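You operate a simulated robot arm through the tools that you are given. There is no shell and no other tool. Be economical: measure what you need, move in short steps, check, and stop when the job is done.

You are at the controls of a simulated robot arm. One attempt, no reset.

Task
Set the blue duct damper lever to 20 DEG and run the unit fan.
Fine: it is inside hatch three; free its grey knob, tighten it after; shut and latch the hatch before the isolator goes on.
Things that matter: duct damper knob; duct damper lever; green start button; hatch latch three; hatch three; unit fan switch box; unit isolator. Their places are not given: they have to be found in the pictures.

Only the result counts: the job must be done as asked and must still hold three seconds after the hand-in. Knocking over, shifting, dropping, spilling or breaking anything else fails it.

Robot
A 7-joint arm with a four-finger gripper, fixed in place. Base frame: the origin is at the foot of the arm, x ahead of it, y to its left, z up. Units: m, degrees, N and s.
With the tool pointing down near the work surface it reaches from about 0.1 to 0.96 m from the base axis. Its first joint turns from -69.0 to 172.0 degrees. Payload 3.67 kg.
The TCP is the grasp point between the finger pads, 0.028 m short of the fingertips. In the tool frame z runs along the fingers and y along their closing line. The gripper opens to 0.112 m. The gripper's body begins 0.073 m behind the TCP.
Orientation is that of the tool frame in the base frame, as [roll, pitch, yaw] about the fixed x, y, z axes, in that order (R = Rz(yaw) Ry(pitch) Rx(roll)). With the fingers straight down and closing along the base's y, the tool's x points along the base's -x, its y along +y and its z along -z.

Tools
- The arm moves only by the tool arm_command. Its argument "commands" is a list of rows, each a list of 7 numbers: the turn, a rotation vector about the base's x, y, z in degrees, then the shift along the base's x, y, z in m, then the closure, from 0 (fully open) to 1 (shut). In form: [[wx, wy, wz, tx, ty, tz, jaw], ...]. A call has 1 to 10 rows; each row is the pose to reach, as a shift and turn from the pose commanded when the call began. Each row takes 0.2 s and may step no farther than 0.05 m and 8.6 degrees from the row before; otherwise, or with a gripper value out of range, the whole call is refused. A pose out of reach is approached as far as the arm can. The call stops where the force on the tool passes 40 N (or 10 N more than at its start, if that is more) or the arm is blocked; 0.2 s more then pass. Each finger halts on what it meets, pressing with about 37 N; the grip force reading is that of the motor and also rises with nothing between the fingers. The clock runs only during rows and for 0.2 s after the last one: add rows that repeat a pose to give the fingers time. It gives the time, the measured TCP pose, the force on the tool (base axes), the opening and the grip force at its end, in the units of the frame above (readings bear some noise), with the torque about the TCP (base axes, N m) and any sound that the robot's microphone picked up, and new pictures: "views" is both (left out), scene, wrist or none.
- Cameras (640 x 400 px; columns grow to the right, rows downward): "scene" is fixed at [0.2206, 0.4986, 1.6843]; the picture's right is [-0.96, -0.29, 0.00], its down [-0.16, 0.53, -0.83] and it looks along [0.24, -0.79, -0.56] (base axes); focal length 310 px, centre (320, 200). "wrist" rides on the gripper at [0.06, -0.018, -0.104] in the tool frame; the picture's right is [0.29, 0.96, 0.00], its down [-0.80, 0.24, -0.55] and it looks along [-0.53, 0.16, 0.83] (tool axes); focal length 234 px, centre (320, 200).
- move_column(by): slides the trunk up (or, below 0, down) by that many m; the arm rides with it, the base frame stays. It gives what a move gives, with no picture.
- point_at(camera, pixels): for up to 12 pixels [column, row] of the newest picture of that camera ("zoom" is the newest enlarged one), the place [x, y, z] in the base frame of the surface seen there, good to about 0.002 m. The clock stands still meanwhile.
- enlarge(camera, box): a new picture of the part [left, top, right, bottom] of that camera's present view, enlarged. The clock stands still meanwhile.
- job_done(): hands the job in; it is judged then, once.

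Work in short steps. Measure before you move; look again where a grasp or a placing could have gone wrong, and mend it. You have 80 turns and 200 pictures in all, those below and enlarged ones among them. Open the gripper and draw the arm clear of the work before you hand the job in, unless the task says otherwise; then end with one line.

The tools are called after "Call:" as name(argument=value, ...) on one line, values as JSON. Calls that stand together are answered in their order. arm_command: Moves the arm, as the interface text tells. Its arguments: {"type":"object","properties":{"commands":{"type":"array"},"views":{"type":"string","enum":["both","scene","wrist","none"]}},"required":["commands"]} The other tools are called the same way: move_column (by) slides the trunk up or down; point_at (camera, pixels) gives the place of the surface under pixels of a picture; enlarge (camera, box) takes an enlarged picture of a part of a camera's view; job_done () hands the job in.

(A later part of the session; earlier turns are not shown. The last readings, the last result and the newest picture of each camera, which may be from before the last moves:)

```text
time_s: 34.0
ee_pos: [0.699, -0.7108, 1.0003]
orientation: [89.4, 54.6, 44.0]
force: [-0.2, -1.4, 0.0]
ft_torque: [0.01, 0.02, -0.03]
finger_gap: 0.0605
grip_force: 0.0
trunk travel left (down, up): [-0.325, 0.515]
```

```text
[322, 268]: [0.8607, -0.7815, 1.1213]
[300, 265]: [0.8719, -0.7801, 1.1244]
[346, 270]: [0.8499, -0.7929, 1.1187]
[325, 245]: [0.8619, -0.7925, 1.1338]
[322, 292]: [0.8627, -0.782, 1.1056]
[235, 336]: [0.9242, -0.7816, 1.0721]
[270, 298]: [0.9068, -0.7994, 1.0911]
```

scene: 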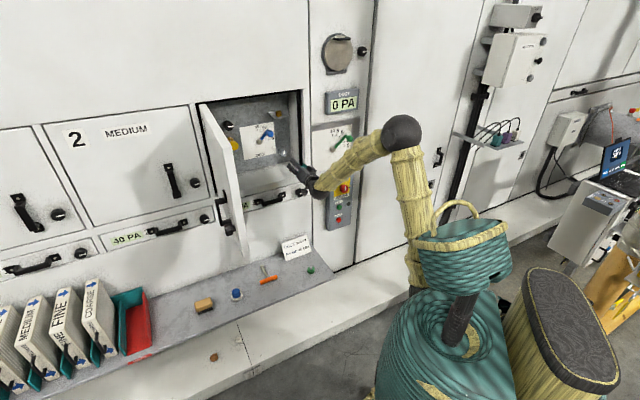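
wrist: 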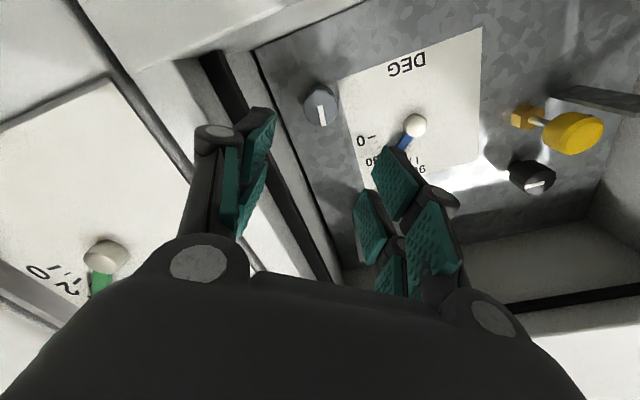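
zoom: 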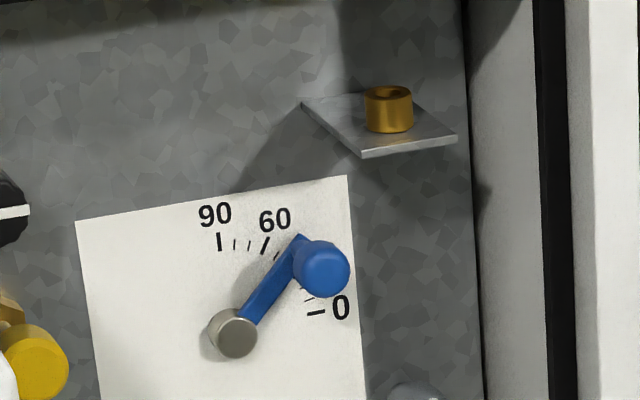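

The blue knob's centre is u≈−0.052, z≈1.119, front face d≈1.160. The closing line is already perpendicular to the lever, so I'll move in front and straddle the knob.

Call:
arm_command(commands=[[0, 0, 0, 0.0142, 0.0142, 0.04, 0.46], [0, 0, 0, 0.0284, 0.0284, 0.08, 0.46], [0, 0, 0, 0.0426, 0.0426, 0.119, 0.46], [0, 0, 0, 0.0716, 0.0136, 0.119, 0.46], [0, 0, 0, 0.1006, -0.0154, 0.119, 0.46], [0, 0, 0, 0.1296, -0.0444, 0.119, 0.46], [0, 0, 0, 0.1543, -0.0691, 0.119, 0.46], [0, 0, 0, 0.1543, -0.0691, 0.119, 0.46]], views="wrist")

```text
time_s: 35.8
ee_pos: [0.8528, -0.7811, 1.121]
orientation: [89.5, 54.5, 44.0]
force: [0.0, -0.8, 0.2]
ft_torque: [-0.02, 0.03, 0.02]
finger_gap: 0.0603
grip_force: 0.0
trunk travel left (down, up): [-0.325, 0.515]
```

wrist: 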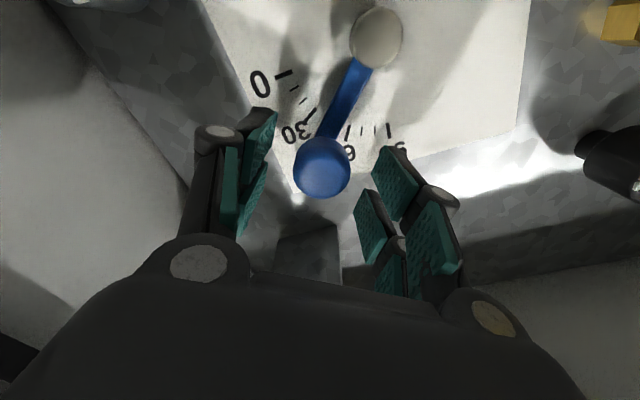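

The knob is between the fingers at (322,168). Closing gently on it.

Call:
arm_command(commands=[[0, 0, 0, 0, 0, 0, 0.65], [0, 0, 0, 0, 0, 0, 0.78], [0, 0, 0, 0, 0, 0, 0.78]], views="wrist")

```text
time_s: 36.6
ee_pos: [0.8533, -0.781, 1.12]
orientation: [89.5, 54.4, 44.0]
force: [1.1, -1.0, 0.4]
ft_torque: [-0.01, -0.05, -0.03]
finger_gap: 0.0306
grip_force: 44.8
trunk travel left (down, up): [-0.325, 0.515]
```

wrist: 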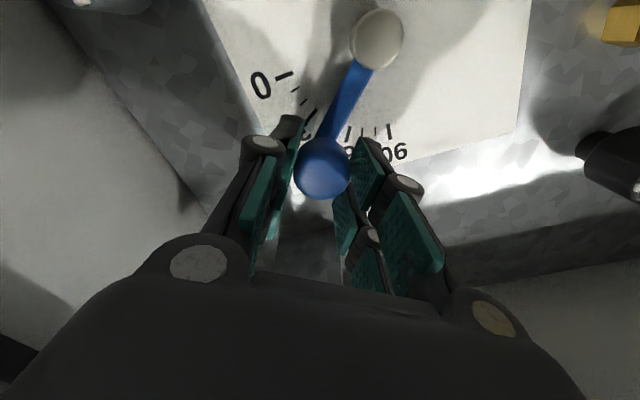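

Gripped and centred (no side force); the lever reads about 45.5°. I'll now swing it along its arc to 20°, turning the hand with it.

Call:
arm_command(commands=[[2.5, -2.5, 0, -0.002, -0.002, -0.0032, 0.78], [4.95, -4.95, 0, -0.0041, -0.0041, -0.0064, 0.78], [7.3, -7.3, 0, -0.0059, -0.0059, -0.0097, 0.78], [9.7, -9.7, 0, -0.0075, -0.0075, -0.0131, 0.78], [11.8, -11.8, 0, -0.0088, -0.0088, -0.0163, 0.78], [13.9, -13.9, 0, -0.01, -0.01, -0.0196, 0.78], [16, -16, 0, -0.011, -0.011, -0.023, 0.78], [18.2, -18.2, 0, -0.012, -0.012, -0.0264, 0.78], [18.2, -18.2, 0, -0.012, -0.012, -0.0264, 0.78]], views="wrist")

Call:
enlarge(camera="wrist", box=[230, 0, 430, 200])

```text
time_s: 38.6
ee_pos: [0.8401, -0.7931, 1.0908]
orientation: [90.1, 28.6, 44.3]
force: [0.2, -14.8, 7.3]
ft_torque: [-0.02, -0.54, -0.55]
finger_gap: 0.0307
grip_force: 45.2
trunk travel left (down, up): [-0.325, 0.515]
```

wrist: 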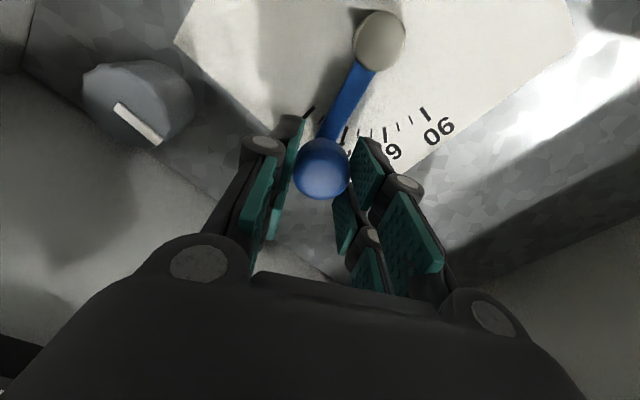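

```text
2.00 times, centred on (330, 100) of wrist
```

zoom: 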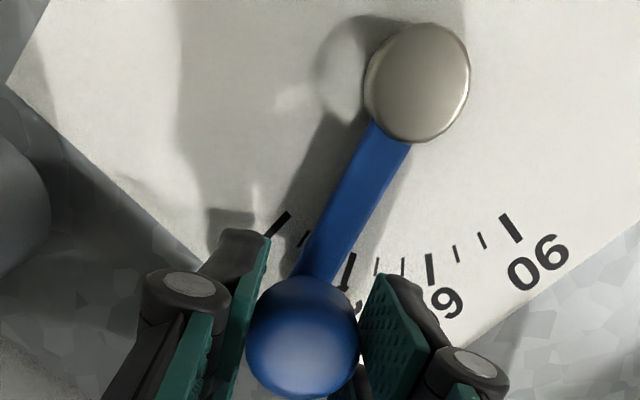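

The lever covers the 20 tick, between the visible 10 tick (302,240) and 30 tick (348,272). I'll measure points along the lever and hub for the exact angle.

Call:
point_at(camera="zoom", pixels=[[418, 82], [366, 80], [469, 85], [423, 25], [410, 140], [370, 185], [350, 220], [332, 255], [316, 275], [302, 240], [348, 268], [282, 223]])

```text
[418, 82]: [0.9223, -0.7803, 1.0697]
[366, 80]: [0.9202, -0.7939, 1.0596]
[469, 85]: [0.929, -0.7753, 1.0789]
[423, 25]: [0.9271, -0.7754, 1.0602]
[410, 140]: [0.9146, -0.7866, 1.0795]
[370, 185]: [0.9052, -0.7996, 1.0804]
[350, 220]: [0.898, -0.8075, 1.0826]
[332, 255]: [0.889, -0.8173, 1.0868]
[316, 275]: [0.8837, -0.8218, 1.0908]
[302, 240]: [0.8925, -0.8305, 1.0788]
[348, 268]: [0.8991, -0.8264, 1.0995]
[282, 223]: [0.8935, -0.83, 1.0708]
```

The lever measures about 20° (points along the arm give 19.3–20.7°). I'll release and retreat straight back to verify.

Call:
arm_command(commands=[[0, 0, 0, 0, 0, 0, 0.7], [0, 0, 0, 0, 0, 0, 0.46], [0, 0, 0, -0.03, 0.03, 0, 0.46], [0, 0, 0, -0.06, 0.06, 0, 0.46], [0, 0, 0, -0.09, 0.09, 0, 0.46], [0, 0, 0, -0.115, 0.115, 0, 0.46]], views="wrist")

Call:
enlarge(camera="scene", box=[240, 110, 290, 160])

Call:
enlarge(camera="wrist", box=[250, 60, 410, 200])

```text
time_s: 40.0
ee_pos: [0.7275, -0.6733, 1.0938]
orientation: [89.8, 28.7, 44.2]
force: [1.3, 1.4, 0.5]
ft_torque: [0.04, 0.01, -0.07]
finger_gap: 0.0605
grip_force: 0.1
trunk travel left (down, up): [-0.325, 0.515]
```

wrist: 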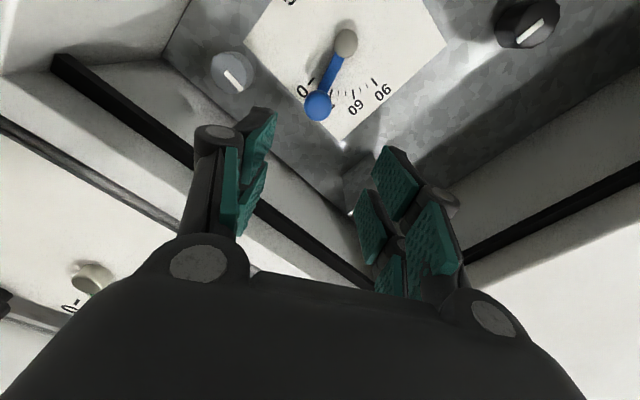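

```text
8.00 times, centred on (265, 135) of scene
```

zoom: 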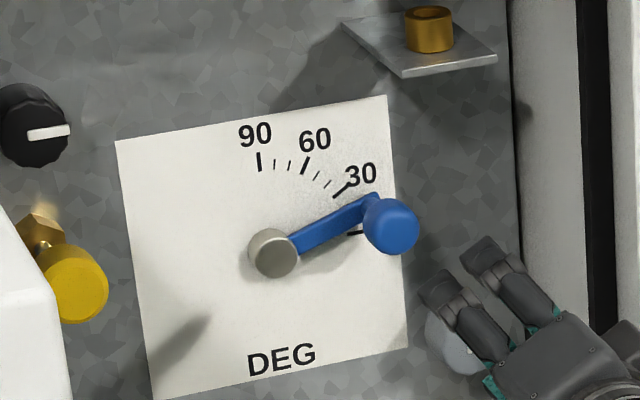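

```text
2.86 times, centred on (330, 130) of wrist
```

zoom: 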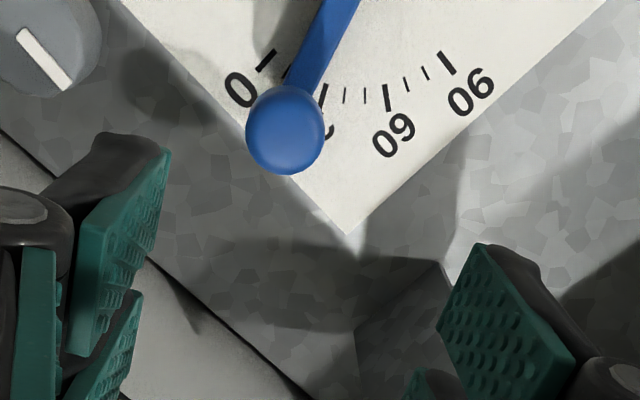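

The 10 tick shows on one side of the lever and 30 on the other. I'll measure again, with points on the arm at both edges.

Call:
point_at(camera="wrist", pixels=[[346, 42], [339, 62], [334, 72], [330, 82], [327, 88], [318, 104], [331.5, 65], [341.5, 70], [326, 78], [336, 82]])

Call:
point_at(camera="zoom", pixels=[[340, 10], [330, 30], [320, 50], [312, 65], [305, 80], [296, 65], [330, 55], [285, 130], [264, 60], [322, 95], [388, 97], [446, 62]])

```text
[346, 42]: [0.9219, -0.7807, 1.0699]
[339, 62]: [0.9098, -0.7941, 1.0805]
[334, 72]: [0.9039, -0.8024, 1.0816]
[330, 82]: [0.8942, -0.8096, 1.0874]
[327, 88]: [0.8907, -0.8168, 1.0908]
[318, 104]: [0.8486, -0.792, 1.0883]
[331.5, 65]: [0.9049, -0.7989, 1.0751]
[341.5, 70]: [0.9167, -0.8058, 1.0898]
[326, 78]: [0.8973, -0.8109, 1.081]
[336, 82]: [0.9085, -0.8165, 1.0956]
```

```text
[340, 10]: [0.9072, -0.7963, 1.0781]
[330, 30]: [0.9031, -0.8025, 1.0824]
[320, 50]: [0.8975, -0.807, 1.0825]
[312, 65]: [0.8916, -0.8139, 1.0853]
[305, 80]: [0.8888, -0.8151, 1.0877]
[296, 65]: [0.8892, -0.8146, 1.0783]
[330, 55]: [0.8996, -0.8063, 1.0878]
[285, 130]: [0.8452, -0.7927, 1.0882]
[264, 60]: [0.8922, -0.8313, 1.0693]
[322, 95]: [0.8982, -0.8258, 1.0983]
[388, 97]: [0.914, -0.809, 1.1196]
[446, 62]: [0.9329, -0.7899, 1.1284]
```

The estimates spread between 18° and 21°. I'll zoom tightly with the scene camera for a better reading.

Call:
enlarge(camera="scene", box=[268, 120, 296, 146])

Call:
enlarge(camera="scene", box=[252, 119, 296, 160])

```text
15.38 times, centred on (282, 133) of scene
```

zoom: 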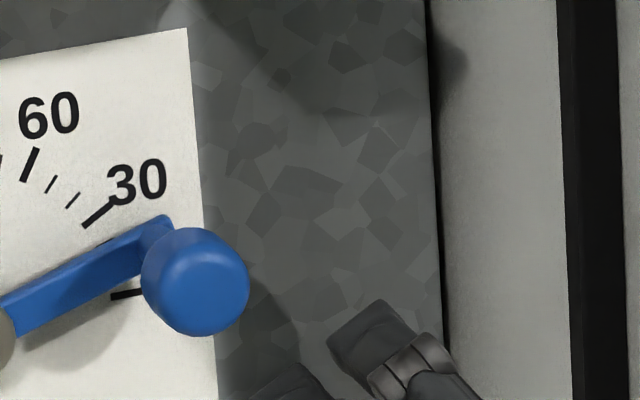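

```text
9.76 times, centred on (274, 140) of scene
```

zoom: 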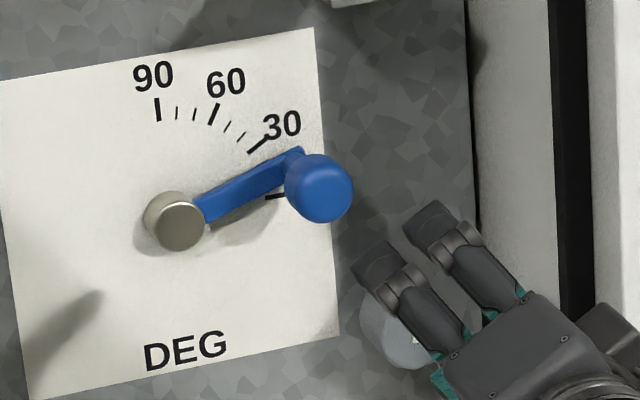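

Those give about 19°. One tight wrist zoom to measure the arm's two edges accurately.

Call:
enlarge(camera="wrist", box=[300, 25, 364, 105])

```text
5.00 times, centred on (332, 65) of wrist
```

zoom: 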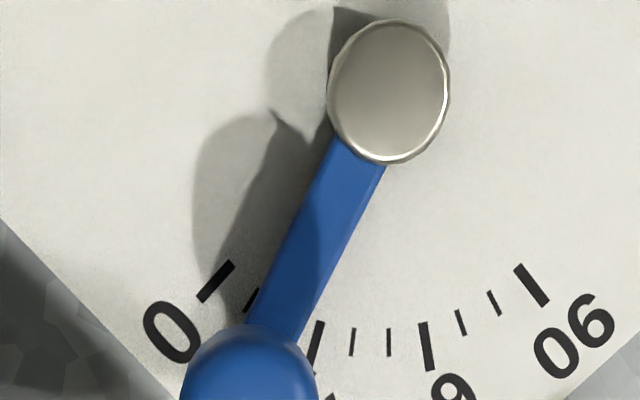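

Call:
point_at(camera="zoom", pixels=[[330, 160], [296, 232], [263, 303], [370, 185], [335, 255], [302, 318], [205, 295], [230, 265], [318, 328], [425, 330], [520, 270], [390, 90]])

```text
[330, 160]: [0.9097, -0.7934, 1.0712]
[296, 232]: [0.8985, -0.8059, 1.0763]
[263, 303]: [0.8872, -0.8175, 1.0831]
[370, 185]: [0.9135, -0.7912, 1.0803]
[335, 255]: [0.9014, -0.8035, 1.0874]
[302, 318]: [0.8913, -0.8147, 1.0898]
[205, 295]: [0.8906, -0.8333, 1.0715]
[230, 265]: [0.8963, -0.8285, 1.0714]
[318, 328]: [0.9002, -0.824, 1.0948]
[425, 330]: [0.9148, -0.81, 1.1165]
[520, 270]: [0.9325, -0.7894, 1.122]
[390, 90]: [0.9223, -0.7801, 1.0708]
```

The lever is at about 19–20°, which is good. Now I'll return to the grey knob with the hand rolled back, and approach it again.

Call:
arm_command(commands=[[-5, 5, 0, -0.011, -0.011, -0.031, 0.46], [-10, 10, 0, -0.022, -0.022, -0.062, 0.46], [-14.8, 14.8, 0, -0.033, -0.033, -0.0937, 0.46], [-14.8, 14.8, 0, -0.003, -0.063, -0.0937, 0.46], [-14.8, 14.8, 0, 0.027, -0.093, -0.0937, 0.46], [-14.8, 14.8, 0, 0.057, -0.123, -0.0937, 0.46], [-14.8, 14.8, 0, 0.086, -0.152, -0.0937, 0.46], [-14.8, 14.8, 0, 0.086, -0.152, -0.0937, 0.46]], views="wrist")

```text
time_s: 41.8
ee_pos: [0.8112, -0.8295, 0.9968]
orientation: [89.7, 49.7, 44.2]
force: [-1.1, 0.2, 2.1]
ft_torque: [0.28, 0.25, 0.1]
finger_gap: 0.0605
grip_force: 0.0
trunk travel left (down, up): [-0.325, 0.515]
```

wrist: 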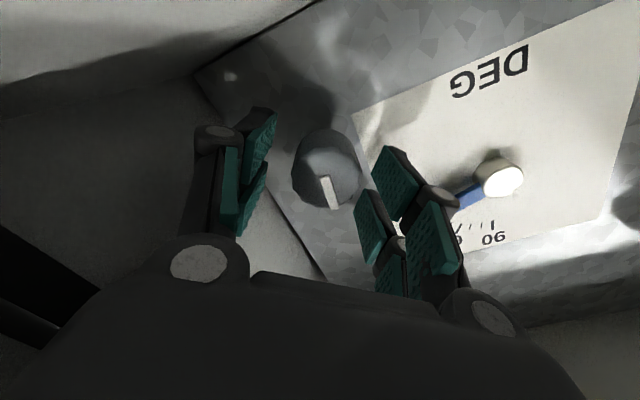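

Slightly off-centre toward the jamb (u 0.013). I'll shift 4 mm back, then close.

Call:
arm_command(commands=[[0, 0, 0, 0.003, 0.003, 0.003, 0.46], [0, 0, 0, 0.003, 0.003, 0.003, 0.6], [0, 0, 0, 0.003, 0.003, 0.003, 0.8], [0, 0, 0, 0.003, 0.003, 0.003, 0.8], [0, 0, 0, 0.003, 0.003, 0.003, 0.8]], views="wrist")

```text
time_s: 43.0
ee_pos: [0.8146, -0.8274, 0.9997]
orientation: [89.8, 49.6, 44.2]
force: [-8.8, 0.8, -5.9]
ft_torque: [0.03, 0.05, -0.47]
finger_gap: 0.0381
grip_force: 44.7
trunk travel left (down, up): [-0.325, 0.515]
```

wrist: 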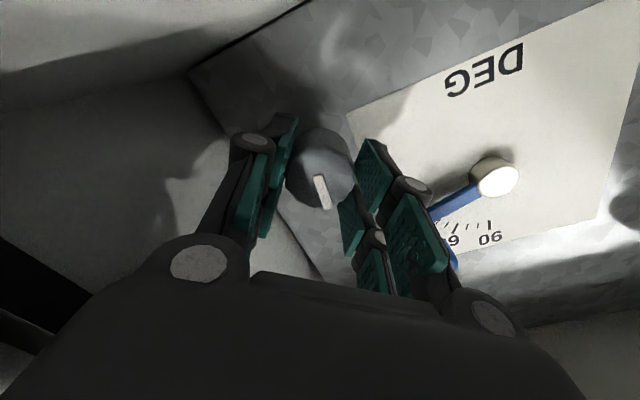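

Gripped again. Turning clockwise in stages.

Call:
arm_command(commands=[[2.8, -2.8, 0, 0, 0, 0, 0.8], [5.7, -5.7, 0, 0, 0, 0, 0.8], [8.5, -8.5, 0, 0, 0, 0, 0.8], [11.3, -11.3, 0, 0, 0, 0, 0.8], [14.1, -14.1, 0, 0, 0, 0, 0.8], [17, -17, 0, 0, 0, 0, 0.8], [19.8, -19.8, 0, 0, 0, 0, 0.8], [22.6, -22.6, 0, 0, 0, 0, 0.8], [25.5, -25.5, 0, 0, 0, 0, 0.8], [28.3, -28.3, 0, 0, 0, 0, 0.8]], views="none")

```text
time_s: 45.0
ee_pos: [0.8151, -0.8264, 1.0004]
orientation: [90.5, 15.3, 44.4]
force: [-10.9, 0.7, -1.7]
ft_torque: [0.22, 0.26, -0.22]
finger_gap: 0.0376
grip_force: 44.7
trunk travel left (down, up): [-0.325, 0.515]
stopped in row 9: the force on the tool passed its limit at 41 N (the readings are from after the stop); the commanded pose is now the measured one
```

Call:
arm_command(commands=[[2.8, -2.8, 0, 0, 0, 0, 0.8], [5.7, -5.7, 0, 0, 0, 0, 0.8], [8.5, -8.5, 0, 0, 0, 0, 0.8], [11.3, -11.3, 0, 0, 0, 0, 0.8], [14.1, -14.1, 0, 0, 0, 0, 0.8], [17, -17, 0, 0, 0, 0, 0.8], [17, -17, 0, 0, 0, 0, 0.8]], views="wrist")

```text
time_s: 46.6
ee_pos: [0.8144, -0.8268, 1.0006]
orientation: [90.5, -9.0, 44.4]
force: [-5.4, -4.1, -0.5]
ft_torque: [-0.06, -0.06, 0.26]
finger_gap: 0.0378
grip_force: 45.3
trunk travel left (down, up): [-0.325, 0.515]
```

wrist: 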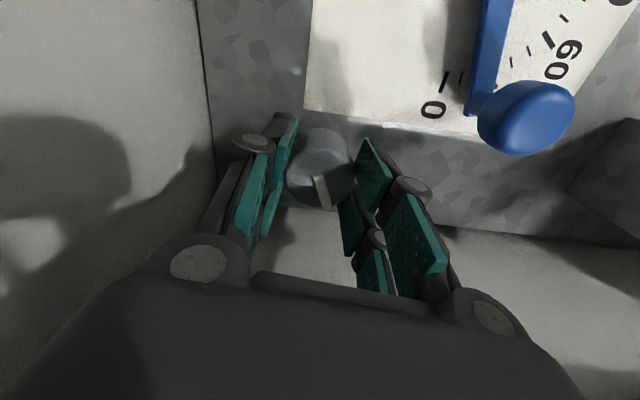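

The knob follows; 59° turned back, lever still in place. Turning on toward about 90°.

Call:
arm_command(commands=[[2.8, -2.8, 0, 0, 0, 0, 0.8], [5.7, -5.7, 0, 0, 0, 0, 0.8], [8.5, -8.5, 0, 0, 0, 0, 0.8], [11.3, -11.3, 0, 0, 0, 0, 0.8], [14.1, -14.1, 0, 0, 0, 0, 0.8], [17, -17, 0, 0, 0, 0, 0.8], [19.8, -19.8, 0, 0, 0, 0, 0.8], [22.3, -22.3, 0, 0, 0, 0, 0.8]], views="wrist")

```text
time_s: 48.4
ee_pos: [0.8149, -0.8279, 1.0002]
orientation: [90.9, -40.6, 44.3]
force: [-13.0, -1.7, 0.1]
ft_torque: [-0.82, 0.6, 0.06]
finger_gap: 0.0384
grip_force: 45.2
trunk travel left (down, up): [-0.325, 0.515]
```

wrist: 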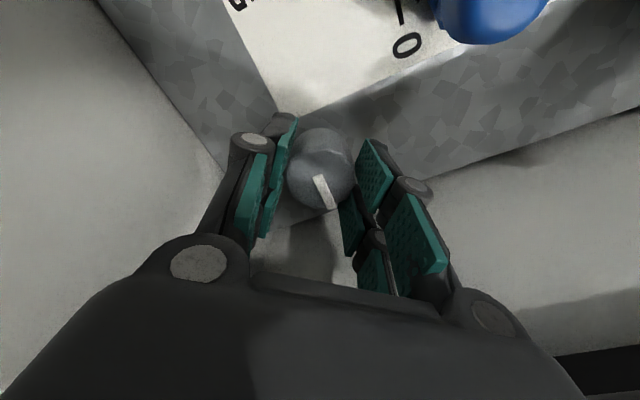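

Torque rose and the fingers slipped slightly, so the knob is at its tight stop. Releasing and backing out.

Call:
arm_command(commands=[[-1.4, 1.4, 0, 0, 0, 0, 0.8], [-1.4, 1.4, 0, 0, 0, 0, 0.6], [-1.4, 1.4, 0, 0, 0, 0, 0.46], [-1.4, 1.4, 0, -0.03, 0.03, 0, 0.46], [-1.4, 1.4, 0, -0.06, 0.06, 0, 0.46], [-1.4, 1.4, 0, -0.09, 0.09, 0, 0.46], [-1.4, 1.4, 0, -0.12, 0.12, 0, 0.46], [-1.4, 1.4, 0, -0.15, 0.15, 0, 0.46], [-1.4, 1.4, 0, -0.18, 0.18, 0, 0.6]], views="both")

Call:
enlarge(camera="scene", box=[240, 110, 304, 165])

```text
time_s: 50.4
ee_pos: [0.6345, -0.6404, 1.0062]
orientation: [90.5, -38.1, 44.5]
force: [-0.2, 0.5, 0.5]
ft_torque: [0.01, 0.03, 0.0]
finger_gap: 0.0448
grip_force: 0.1
trunk travel left (down, up): [-0.325, 0.515]
```

scene: 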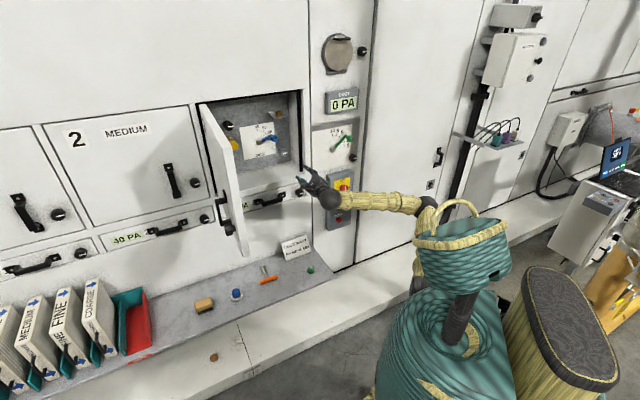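
wrist: 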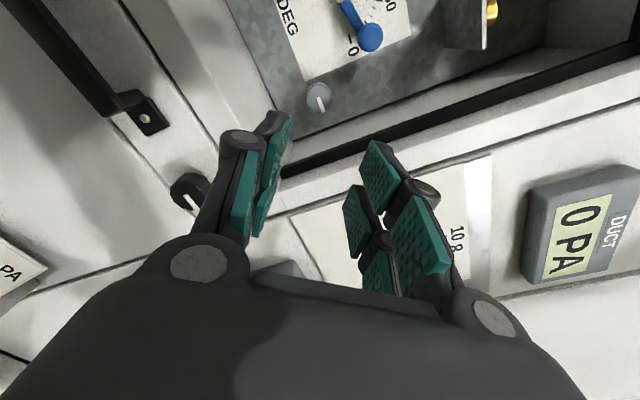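

```text
7.27 times, centred on (272, 138) of scene
```

zoom: 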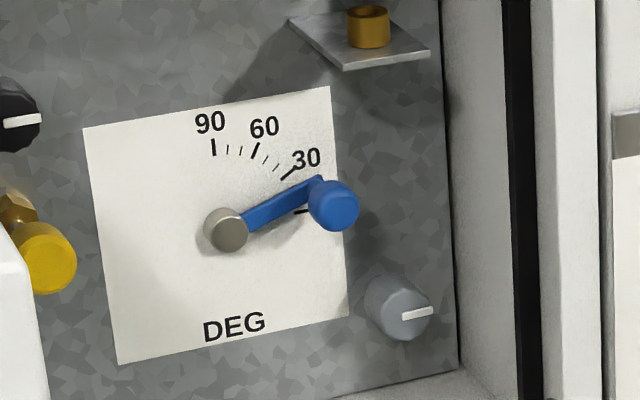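

The knob is back to tight and the lever reads 20. Next is the door. I'll measure its handle, latch and edges before going around it.

Call:
enlarge(camera="scene", box=[195, 95, 265, 260])

Call:
point_at(camera="scene", pixels=[[201, 105], [209, 106], [222, 198], [219, 215], [224, 225], [229, 230], [235, 230], [246, 254], [242, 200], [235, 160], [232, 180], [198, 110]])

```text
2.42 times, centred on (230, 178) of scene
```

zoom: 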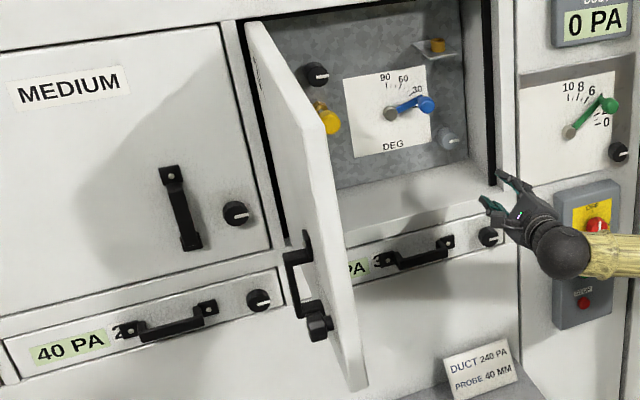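

```text
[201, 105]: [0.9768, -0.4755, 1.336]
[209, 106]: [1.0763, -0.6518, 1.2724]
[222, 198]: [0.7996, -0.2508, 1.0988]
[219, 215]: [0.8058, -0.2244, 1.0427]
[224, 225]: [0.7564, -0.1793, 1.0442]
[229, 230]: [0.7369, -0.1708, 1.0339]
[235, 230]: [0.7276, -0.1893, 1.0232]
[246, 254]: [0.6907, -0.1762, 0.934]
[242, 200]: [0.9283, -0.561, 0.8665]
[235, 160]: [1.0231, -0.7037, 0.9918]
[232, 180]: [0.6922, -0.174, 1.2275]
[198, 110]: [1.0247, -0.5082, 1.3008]
```

The door spans z 0.93–1.34, with its free edge at d=0.61 and the outer face at u≈−0.375. I'll raise the trunk so the hand can cross over the top of the door.

Call:
move_column(by=0.43)

```text
refused: 0.43 is not a number from -0.4 to 0.4
```

Call:
move_column(by=0.4)

```text
time_s: 54.2
ee_pos: [0.6355, -0.6478, 1.4011]
orientation: [91.1, -38.4, 44.3]
force: [0.6, 0.6, 0.7]
ft_torque: [-0.01, 0.01, 0.0]
finger_gap: 0.0448
grip_force: 0.1
trunk travel left (down, up): [-0.725, 0.115]
```

Call:
move_column(by=0.08)

Call:
arm_command(commands=[[0, 0, 0, 0.02, 0.045, 0, 0.9], [0, 0, 0, 0.04, 0.085, 0, 1], [0, 0, 0, 0.06, 0.125, 0, 1], [0, 0, 0, 0.08, 0.165, 0, 1], [0, 0, 0, 0.1, 0.205, 0, 1], [0, 0, 0, 0.12, 0.245, 0, 1]], views="both")

```text
time_s: 55.4
ee_pos: [0.6356, -0.649, 1.4796]
orientation: [91.0, -38.4, 44.4]
force: [-1.0, -0.5, -1.1]
ft_torque: [0.0, -0.03, 0.03]
finger_gap: 0.0448
grip_force: 0.1
trunk travel left (down, up): [-0.805, 0.035]
```

```text
time_s: 56.8
ee_pos: [0.7597, -0.3987, 1.4795]
orientation: [90.9, -38.3, 44.3]
force: [0.6, 0.4, 0.5]
ft_torque: [0.01, 0.02, -0.09]
finger_gap: 0.0
grip_force: 35.8
trunk travel left (down, up): [-0.805, 0.035]
```

scene: 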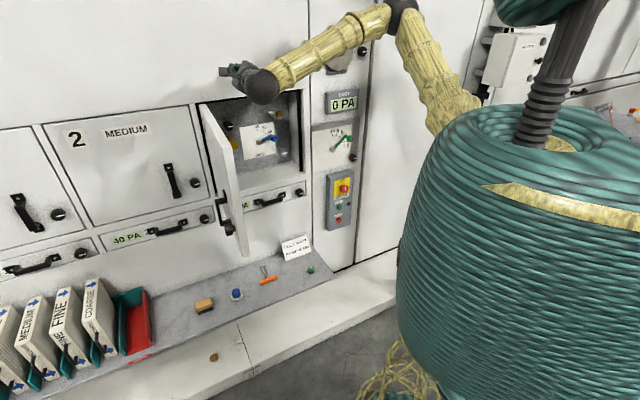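
wrist: 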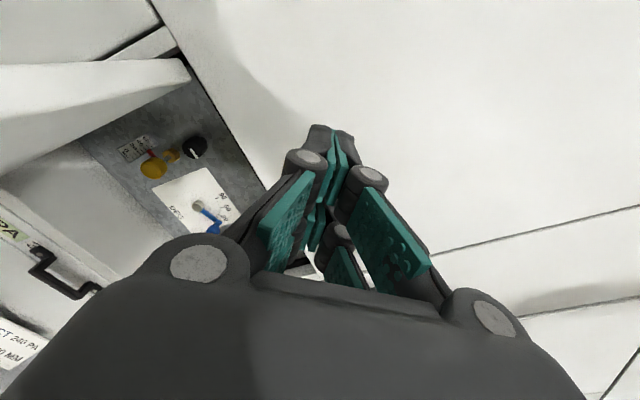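

Crossing over the door at z=1.48 works. I'll continue left past the door while yawing the tool to point along −y.

Call:
arm_command(commands=[[0, 0, 0, 0.018, 0.032, 0, 1], [0, 0, -6, 0.036, 0.064, 0, 1], [0, 0, -12, 0.054, 0.096, 0, 1], [0, 0, -18, 0.072, 0.128, 0, 1], [0, 0, -24, 0.09, 0.16, 0, 1], [0, 0, -31, 0.107, 0.192, 0, 1], [0, 0, -38, 0.124, 0.222, 0, 1], [0, 0, -45, 0.124, 0.222, 0, 1], [0, 0, -45, 0.124, 0.222, 0, 1]], views="both")

```text
time_s: 58.8
ee_pos: [0.8794, -0.1797, 1.482]
orientation: [91.0, -38.4, -0.8]
force: [0.8, -1.1, -0.2]
ft_torque: [0.0, 0.02, 0.0]
finger_gap: 0.0
grip_force: 35.9
trunk travel left (down, up): [-0.805, 0.035]
```

scene: 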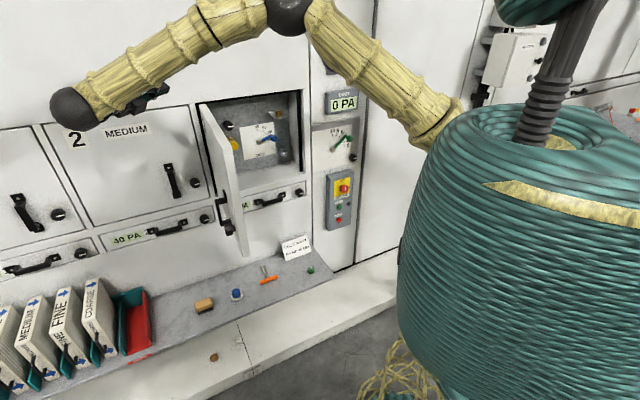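
wrist: 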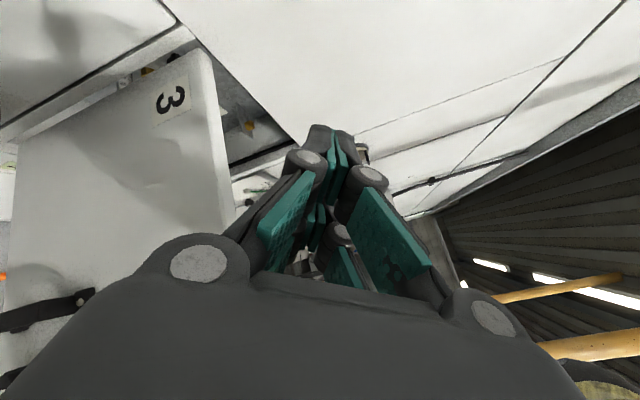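

The door's outer face (with its "3" label) is visible and the hand is to its left. I'll lower the trunk to z≈1.23, above the handle.

Call:
move_column(by=-0.25)

Call:
arm_command(commands=[[0, 0, 0, -0.02, 0.0, 0, 1], [0, 0, 0, -0.04, 0.0, 0, 1]], views="both")

```text
time_s: 61.4
ee_pos: [0.8784, -0.1785, 1.2328]
orientation: [90.9, -38.4, -0.6]
force: [0.0, -0.3, 0.2]
ft_torque: [-0.01, 0.01, 0.03]
finger_gap: 0.0
grip_force: 36.1
trunk travel left (down, up): [-0.555, 0.285]
```

```text
time_s: 62.0
ee_pos: [0.8387, -0.1782, 1.2302]
orientation: [91.0, -38.4, -0.8]
force: [0.0, -0.7, 1.1]
ft_torque: [0.03, 0.02, 0.01]
finger_gap: 0.0
grip_force: 35.2
trunk travel left (down, up): [-0.555, 0.285]
```

scene: 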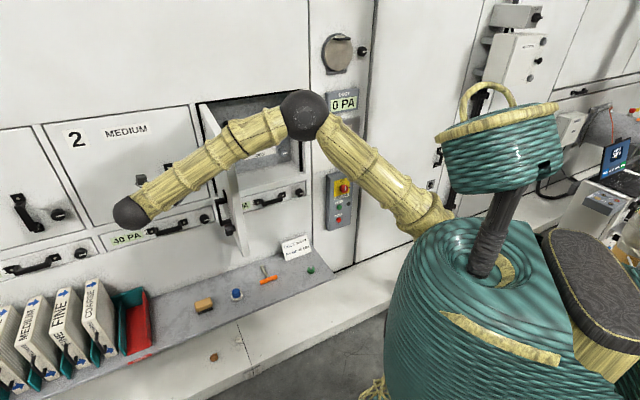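
wrist: 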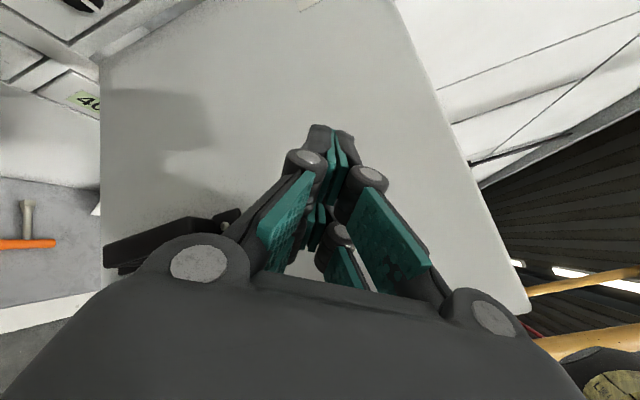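

The door face is straight ahead. I'll push it along its hinge arc (hinge near [1.00, −0.48]) with the closed fingertips, above the handle.

Call:
arm_command(commands=[[0, 0, 0, -0.035, 0, 0, 1], [0, 0, 0, -0.067, -0.012, 0, 1], [0, 0, 0, -0.067, -0.026, 0, 1], [0, 0, 0, -0.082, -0.042, 0, 1], [0, 0, 0, -0.097, -0.058, 0, 1], [0, 0, 0, -0.11, -0.076, 0, 1], [0, 0, 0, -0.123, -0.0945, 0, 1], [0, 0, 0, -0.144, -0.134, 0, 1], [0, 0, 0, -0.16, -0.175, 0, 1]], views="both")

```text
time_s: 64.0
ee_pos: [0.6815, -0.3549, 1.2315]
orientation: [91.0, -38.4, -0.6]
force: [0.1, 0.4, -0.6]
ft_torque: [-0.03, 0.0, 0.04]
finger_gap: 0.0
grip_force: 35.9
trunk travel left (down, up): [-0.555, 0.285]
```

scene: 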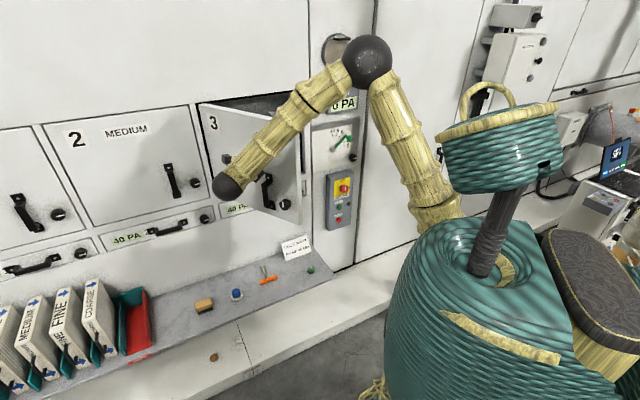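
wrist: 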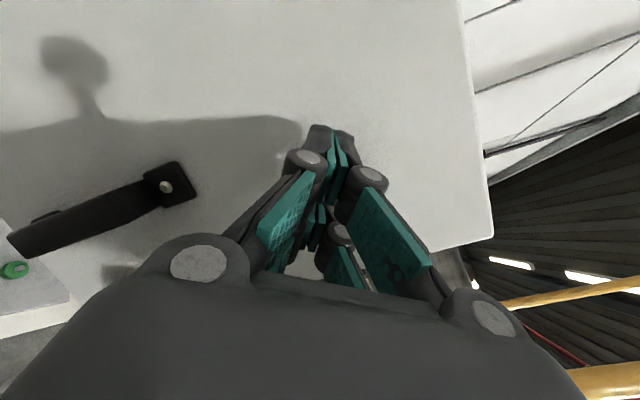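

The door is swinging shut. I'll continue along the arc.

Call:
arm_command(commands=[[0, 0, 0, -0.0105, -0.0435, 0, 1], [0, 0, 0, -0.015, -0.088, 0, 1], [0, 0, 0, -0.0136, -0.1324, 0, 1], [0, 0, 0, -0.006, -0.176, 0, 1], [0, 0, 0, 0.0, -0.197, 0, 1], [0, 0, 0, 0.0064, -0.2188, 0, 1], [0, 0, 0, 0.0155, -0.239, 0, 1], [0, 0, 0, 0.025, -0.2595, 0, 1]], views="both")

```text
time_s: 65.8
ee_pos: [0.7031, -0.6149, 1.231]
orientation: [91.0, -38.4, -0.8]
force: [1.0, -1.1, -0.7]
ft_torque: [0.01, 0.01, -0.02]
finger_gap: 0.0001
grip_force: 35.7
trunk travel left (down, up): [-0.555, 0.285]
```

scene: 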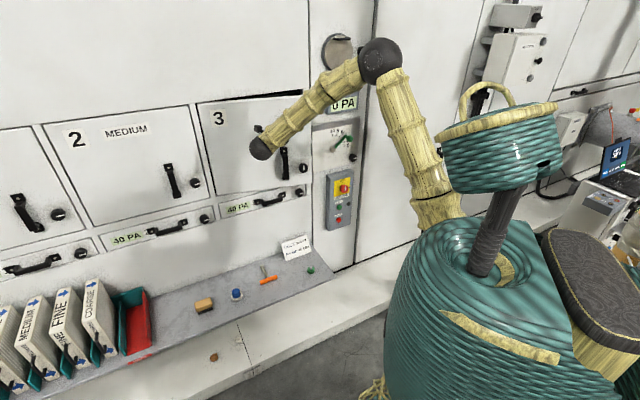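
wrist: 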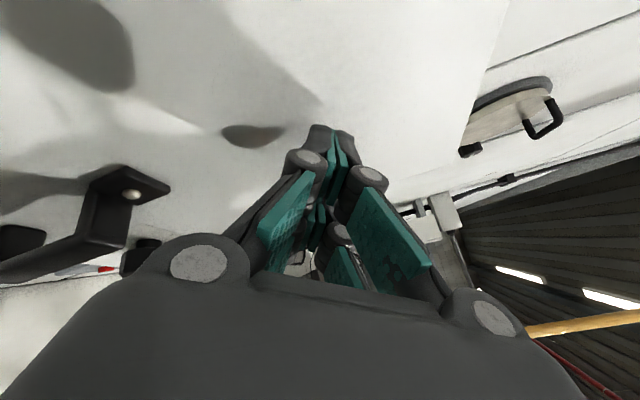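

Nearly shut (about 10°). I'll push the last bit slowly until contact force builds.

Call:
arm_command(commands=[[0, 0, 0, 0.012, -0.019, 0, 1], [0, 0, 0, 0.024, -0.036, 0, 1], [0, 0, 0, 0.037, -0.054, 0, 1], [0, 0, 0, 0.051, -0.073, 0, 1], [0, 0, 0, 0.058, -0.082, 0, 1], [0, 0, 0, 0.065, -0.09, 0, 1], [0, 0, 0, 0.071, -0.096, 0, 1]], views="both")

Call:
enlarge(camera="scene", box=[185, 80, 335, 215])

```text
time_s: 66.8
ee_pos: [0.7524, -0.6824, 1.2315]
orientation: [90.8, -38.4, -1.0]
force: [-7.3, 8.3, 3.2]
ft_torque: [-0.16, -0.16, 0.04]
finger_gap: 0.0
grip_force: 35.8
trunk travel left (down, up): [-0.555, 0.285]
stopped in row 5: the force on the tool passed its limit at 69 N (the readings are from after the stop); the commanded pose is now the measured one
```

scene: 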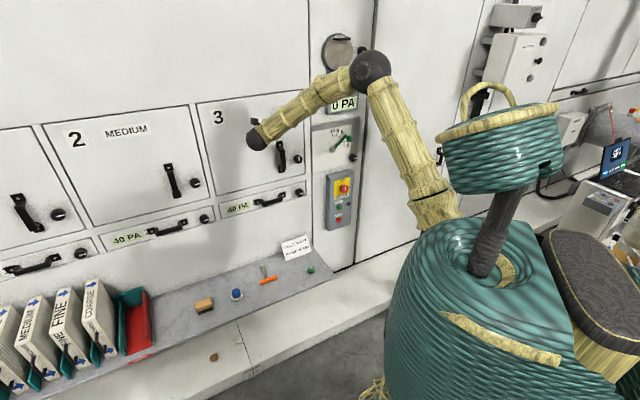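
wrist: 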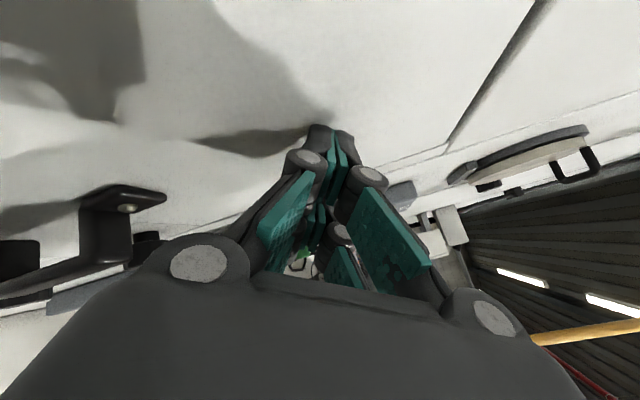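

```text
2.96 times, centred on (260, 148) of scene
```

zoom: 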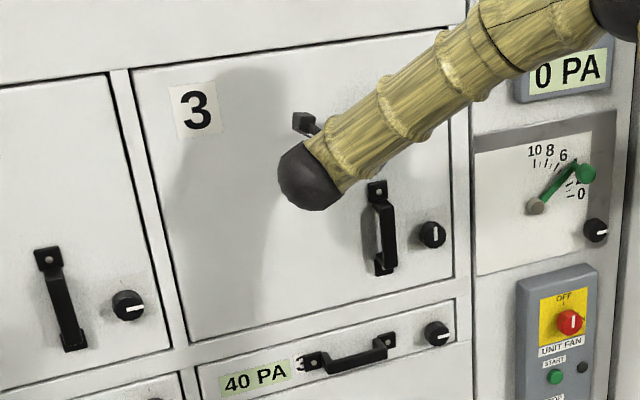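

The door is shut. Latch three's pointer stands vertical (unlatched) while the other latches point right. I'll back off from the door, turn the tool back to point at the wall, and look at the latch.

Call:
arm_command(commands=[[0, 0, 0, -0.025, 0.025, 0, 1], [0, 0, 0, -0.05, 0.055, 0, 1], [0, 0, 8, -0.07, 0.08, 0, 1], [0, 0, 16, -0.09, 0.09, 0, 1], [0, 0, 24, -0.1, 0.1, 0, 0.8], [0, 0, 32, -0.1, 0.1, -0.03, 0.6], [0, 0, 40, -0.1, 0.1, -0.06, 0.46], [0, 0, 45.5, -0.1, 0.1, -0.09, 0.46], [0, 0, 45.5, -0.1, 0.1, -0.1, 0.46]], views="both")

Call:
enlarge(camera="scene", box=[185, 80, 335, 215])

```text
time_s: 68.8
ee_pos: [0.6547, -0.583, 1.1299]
orientation: [90.9, -38.2, 44.7]
force: [-0.4, -0.4, 0.2]
ft_torque: [-0.01, 0.0, 0.0]
finger_gap: 0.0606
grip_force: 0.1
trunk travel left (down, up): [-0.555, 0.285]
```

scene: 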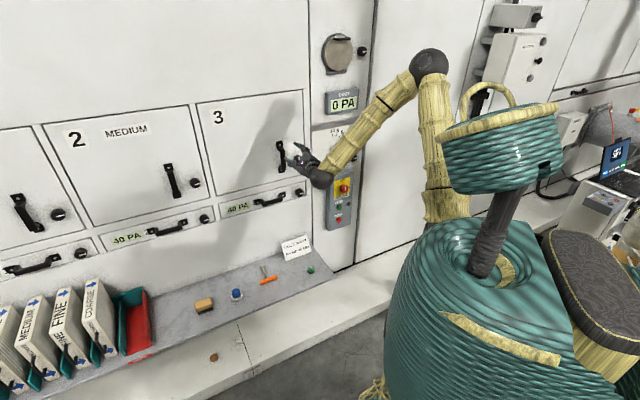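
wrist: 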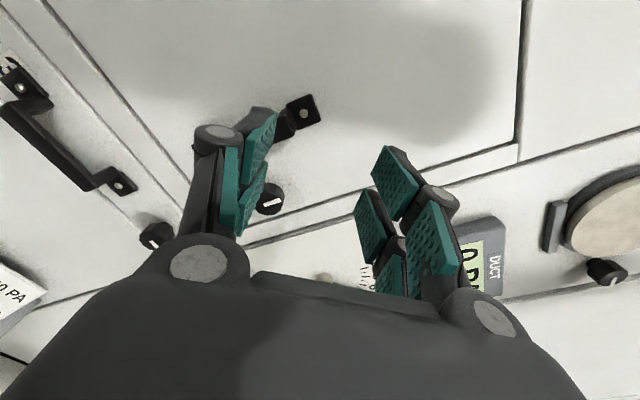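

```text
2.96 times, centred on (260, 148) of scene
```

zoom: 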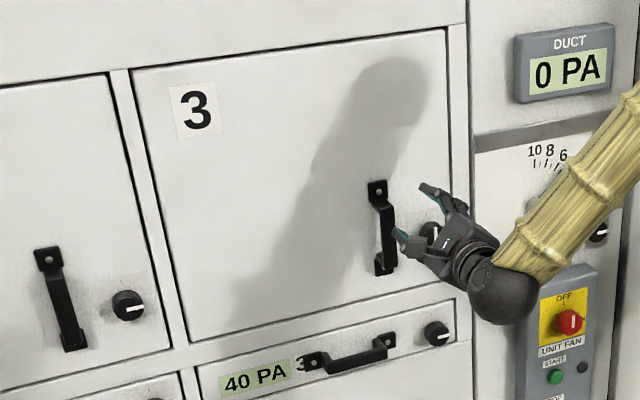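

The door stays shut. I'll measure the latch knob, at wrist (268,200).

Call:
enlarge(camera="wrist", box=[245, 175, 295, 225])

```text
8.00 times, centred on (270, 200) of wrist
```

zoom: 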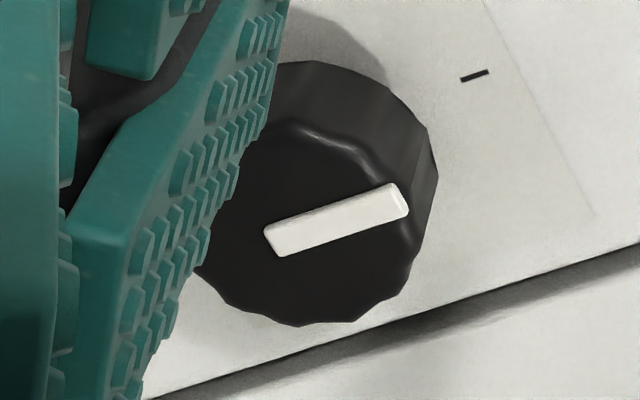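

Call:
point_at(camera="zoom", pixels=[[280, 240], [400, 200], [300, 320], [310, 140], [400, 270], [475, 75], [330, 215], [290, 68], [500, 200]])

```text
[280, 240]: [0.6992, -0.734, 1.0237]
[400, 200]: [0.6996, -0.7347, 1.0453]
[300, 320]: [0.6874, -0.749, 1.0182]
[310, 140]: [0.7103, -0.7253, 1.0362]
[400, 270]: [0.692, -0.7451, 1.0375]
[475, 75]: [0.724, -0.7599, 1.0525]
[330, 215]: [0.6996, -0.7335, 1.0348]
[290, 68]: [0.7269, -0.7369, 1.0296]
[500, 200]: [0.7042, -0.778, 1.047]
```

The latch centre is u=0.025, z=1.0255, face d=1.013, with its pointer up. I'll align in front, rolled so I can turn clockwise 90°.

Call:
arm_command(commands=[[-5.9, 5.9, 0, -0.004, -0.007, -0.01, 0.46], [-11.7, 11.7, 0, -0.007, -0.014, -0.02, 0.46], [-17.6, 17.6, 0, -0.011, -0.021, -0.03, 0.46], [-23.5, 23.5, 0, -0.014, -0.028, -0.04, 0.46], [-29.3, 29.3, 0, -0.018, -0.035, -0.05, 0.46], [-35.2, 35.2, 0, -0.021, -0.042, -0.06, 0.46], [-41.1, 41.1, 0, -0.025, -0.05, -0.07, 0.46], [-47, 47, 0, -0.029, -0.057, -0.08, 0.46], [-52.8, 52.8, 0, -0.032, -0.064, -0.092, 0.46], [-58.6, 58.6, 0, -0.0356, -0.071, -0.1045, 0.46]], views="none")

Call:
arm_command(commands=[[0, 0, 0, 0, 0, 0, 0.46]], views="both")

```text
time_s: 71.0
ee_pos: [0.6179, -0.6548, 1.0262]
orientation: [90.4, 44.6, 44.6]
force: [0.6, 0.5, -0.8]
ft_torque: [-0.01, 0.0, -0.02]
finger_gap: 0.0601
grip_force: 0.0
trunk travel left (down, up): [-0.555, 0.285]
```

```text
time_s: 71.4
ee_pos: [0.6181, -0.6551, 1.0262]
orientation: [90.5, 44.6, 44.5]
force: [0.5, 0.1, -0.3]
ft_torque: [0.01, 0.02, 0.01]
finger_gap: 0.0604
grip_force: 0.0
trunk travel left (down, up): [-0.555, 0.285]
```

scene: 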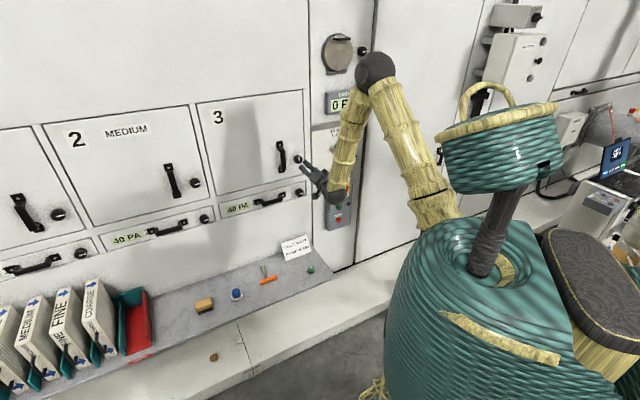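
wrist: 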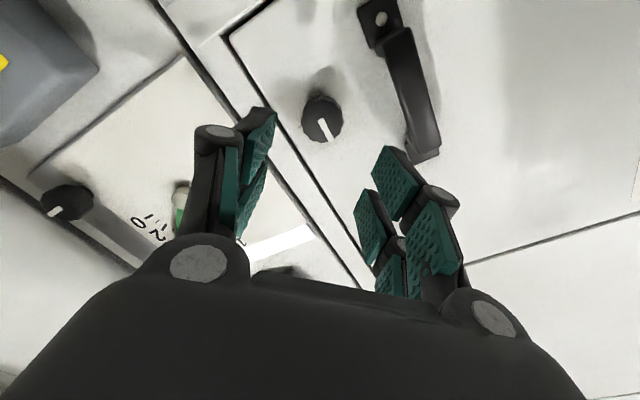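

The latch is centred ahead at (322,118). The handle is near the right finger's path, so I'll measure that clearance.

Call:
point_at(camera="wrist", pixels=[[380, 20], [392, 70], [402, 110], [410, 150], [435, 145], [322, 118]])

```text
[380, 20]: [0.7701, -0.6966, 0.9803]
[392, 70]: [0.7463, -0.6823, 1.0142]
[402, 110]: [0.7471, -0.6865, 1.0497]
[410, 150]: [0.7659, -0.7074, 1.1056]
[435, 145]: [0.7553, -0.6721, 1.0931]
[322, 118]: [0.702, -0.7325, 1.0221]
```

Clear: the handle's edge is at u=−0.041 and the finger reaches only about −0.012. Advancing onto the latch.

Call:
arm_command(commands=[[0, 0, 0, 0.028, -0.026, 0, 0.46], [0, 0, 0, 0.052, -0.05, 0, 0.46], [0, 0, 0, 0.077, -0.075, 0, 0.46], [0, 0, 0, 0.077, -0.075, 0, 0.46], [0, 0, 0, 0.077, -0.075, 0, 0.6], [0, 0, 0, 0.077, -0.075, 0, 0.8], [0, 0, 0, 0.077, -0.075, 0, 0.8], [0, 0, 0, 0.077, -0.075, 0, 0.8]], views="wrist")

```text
time_s: 73.2
ee_pos: [0.6954, -0.7302, 1.0252]
orientation: [90.4, 44.5, 44.5]
force: [-6.7, 2.9, -2.8]
ft_torque: [0.26, 0.2, 0.14]
finger_gap: 0.0374
grip_force: 45.1
trunk travel left (down, up): [-0.555, 0.285]
```

wrist: 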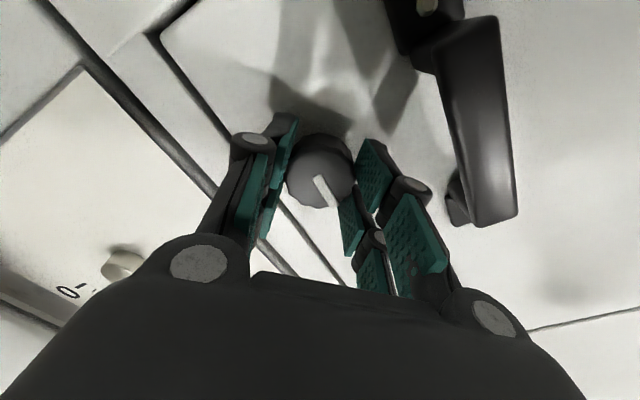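

Latch gripped (gap 0.037). Turning it clockwise, first 36°.

Call:
arm_command(commands=[[2.8, -2.8, 0, 0, 0, 0, 0.8], [5.7, -5.7, 0, 0, 0, 0, 0.8], [8.5, -8.5, 0, 0, 0, 0, 0.8], [11.3, -11.3, 0, 0, 0, 0, 0.8], [14.1, -14.1, 0, 0, 0, 0, 0.8], [17, -17, 0, 0, 0, 0, 0.8], [19.8, -19.8, 0, 0, 0, 0, 0.8], [22.6, -22.6, 0, 0, 0, 0, 0.8], [25.5, -25.5, 0, 0, 0, 0, 0.8]], views="wrist")

```text
time_s: 75.2
ee_pos: [0.6955, -0.7303, 1.0251]
orientation: [90.8, 8.4, 44.7]
force: [-6.9, 12.1, -10.3]
ft_torque: [0.27, 0.26, 0.81]
finger_gap: 0.0378
grip_force: 44.8
trunk travel left (down, up): [-0.555, 0.285]
```

wrist: 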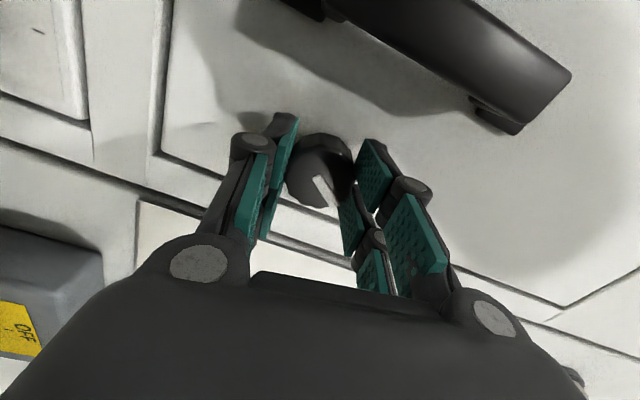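

The latch follows. Turning the rest, to about 90° or its stop.

Call:
arm_command(commands=[[4, -4, 0, 0, 0, 0, 0.8], [8, -8, 0, 0, 0, 0, 0.8], [12, -12, 0, 0, 0, 0, 0.8], [16, -16, 0, 0, 0, 0, 0.8], [20, -20, 0, 0, 0, 0, 0.8], [24, -24, 0, 0, 0, 0, 0.8], [28, -28, 0, 0, 0, 0, 0.8], [32, -32, 0, 0, 0, 0, 0.8], [36, -36, 0, 0, 0, 0, 0.8], [38.5, -38.5, 0, 0, 0, 0, 0.8]], views="wrist")

```text
time_s: 77.4
ee_pos: [0.6947, -0.7302, 1.0256]
orientation: [91.0, -46.0, 44.5]
force: [-2.2, 3.8, -2.8]
ft_torque: [0.21, 0.32, -0.22]
finger_gap: 0.0378
grip_force: 44.9
trunk travel left (down, up): [-0.555, 0.285]
```

wrist: 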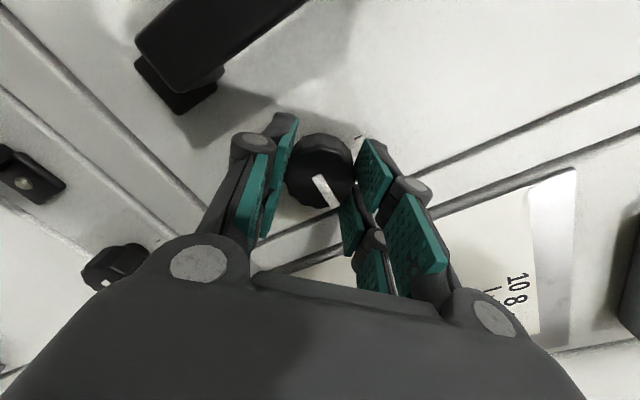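

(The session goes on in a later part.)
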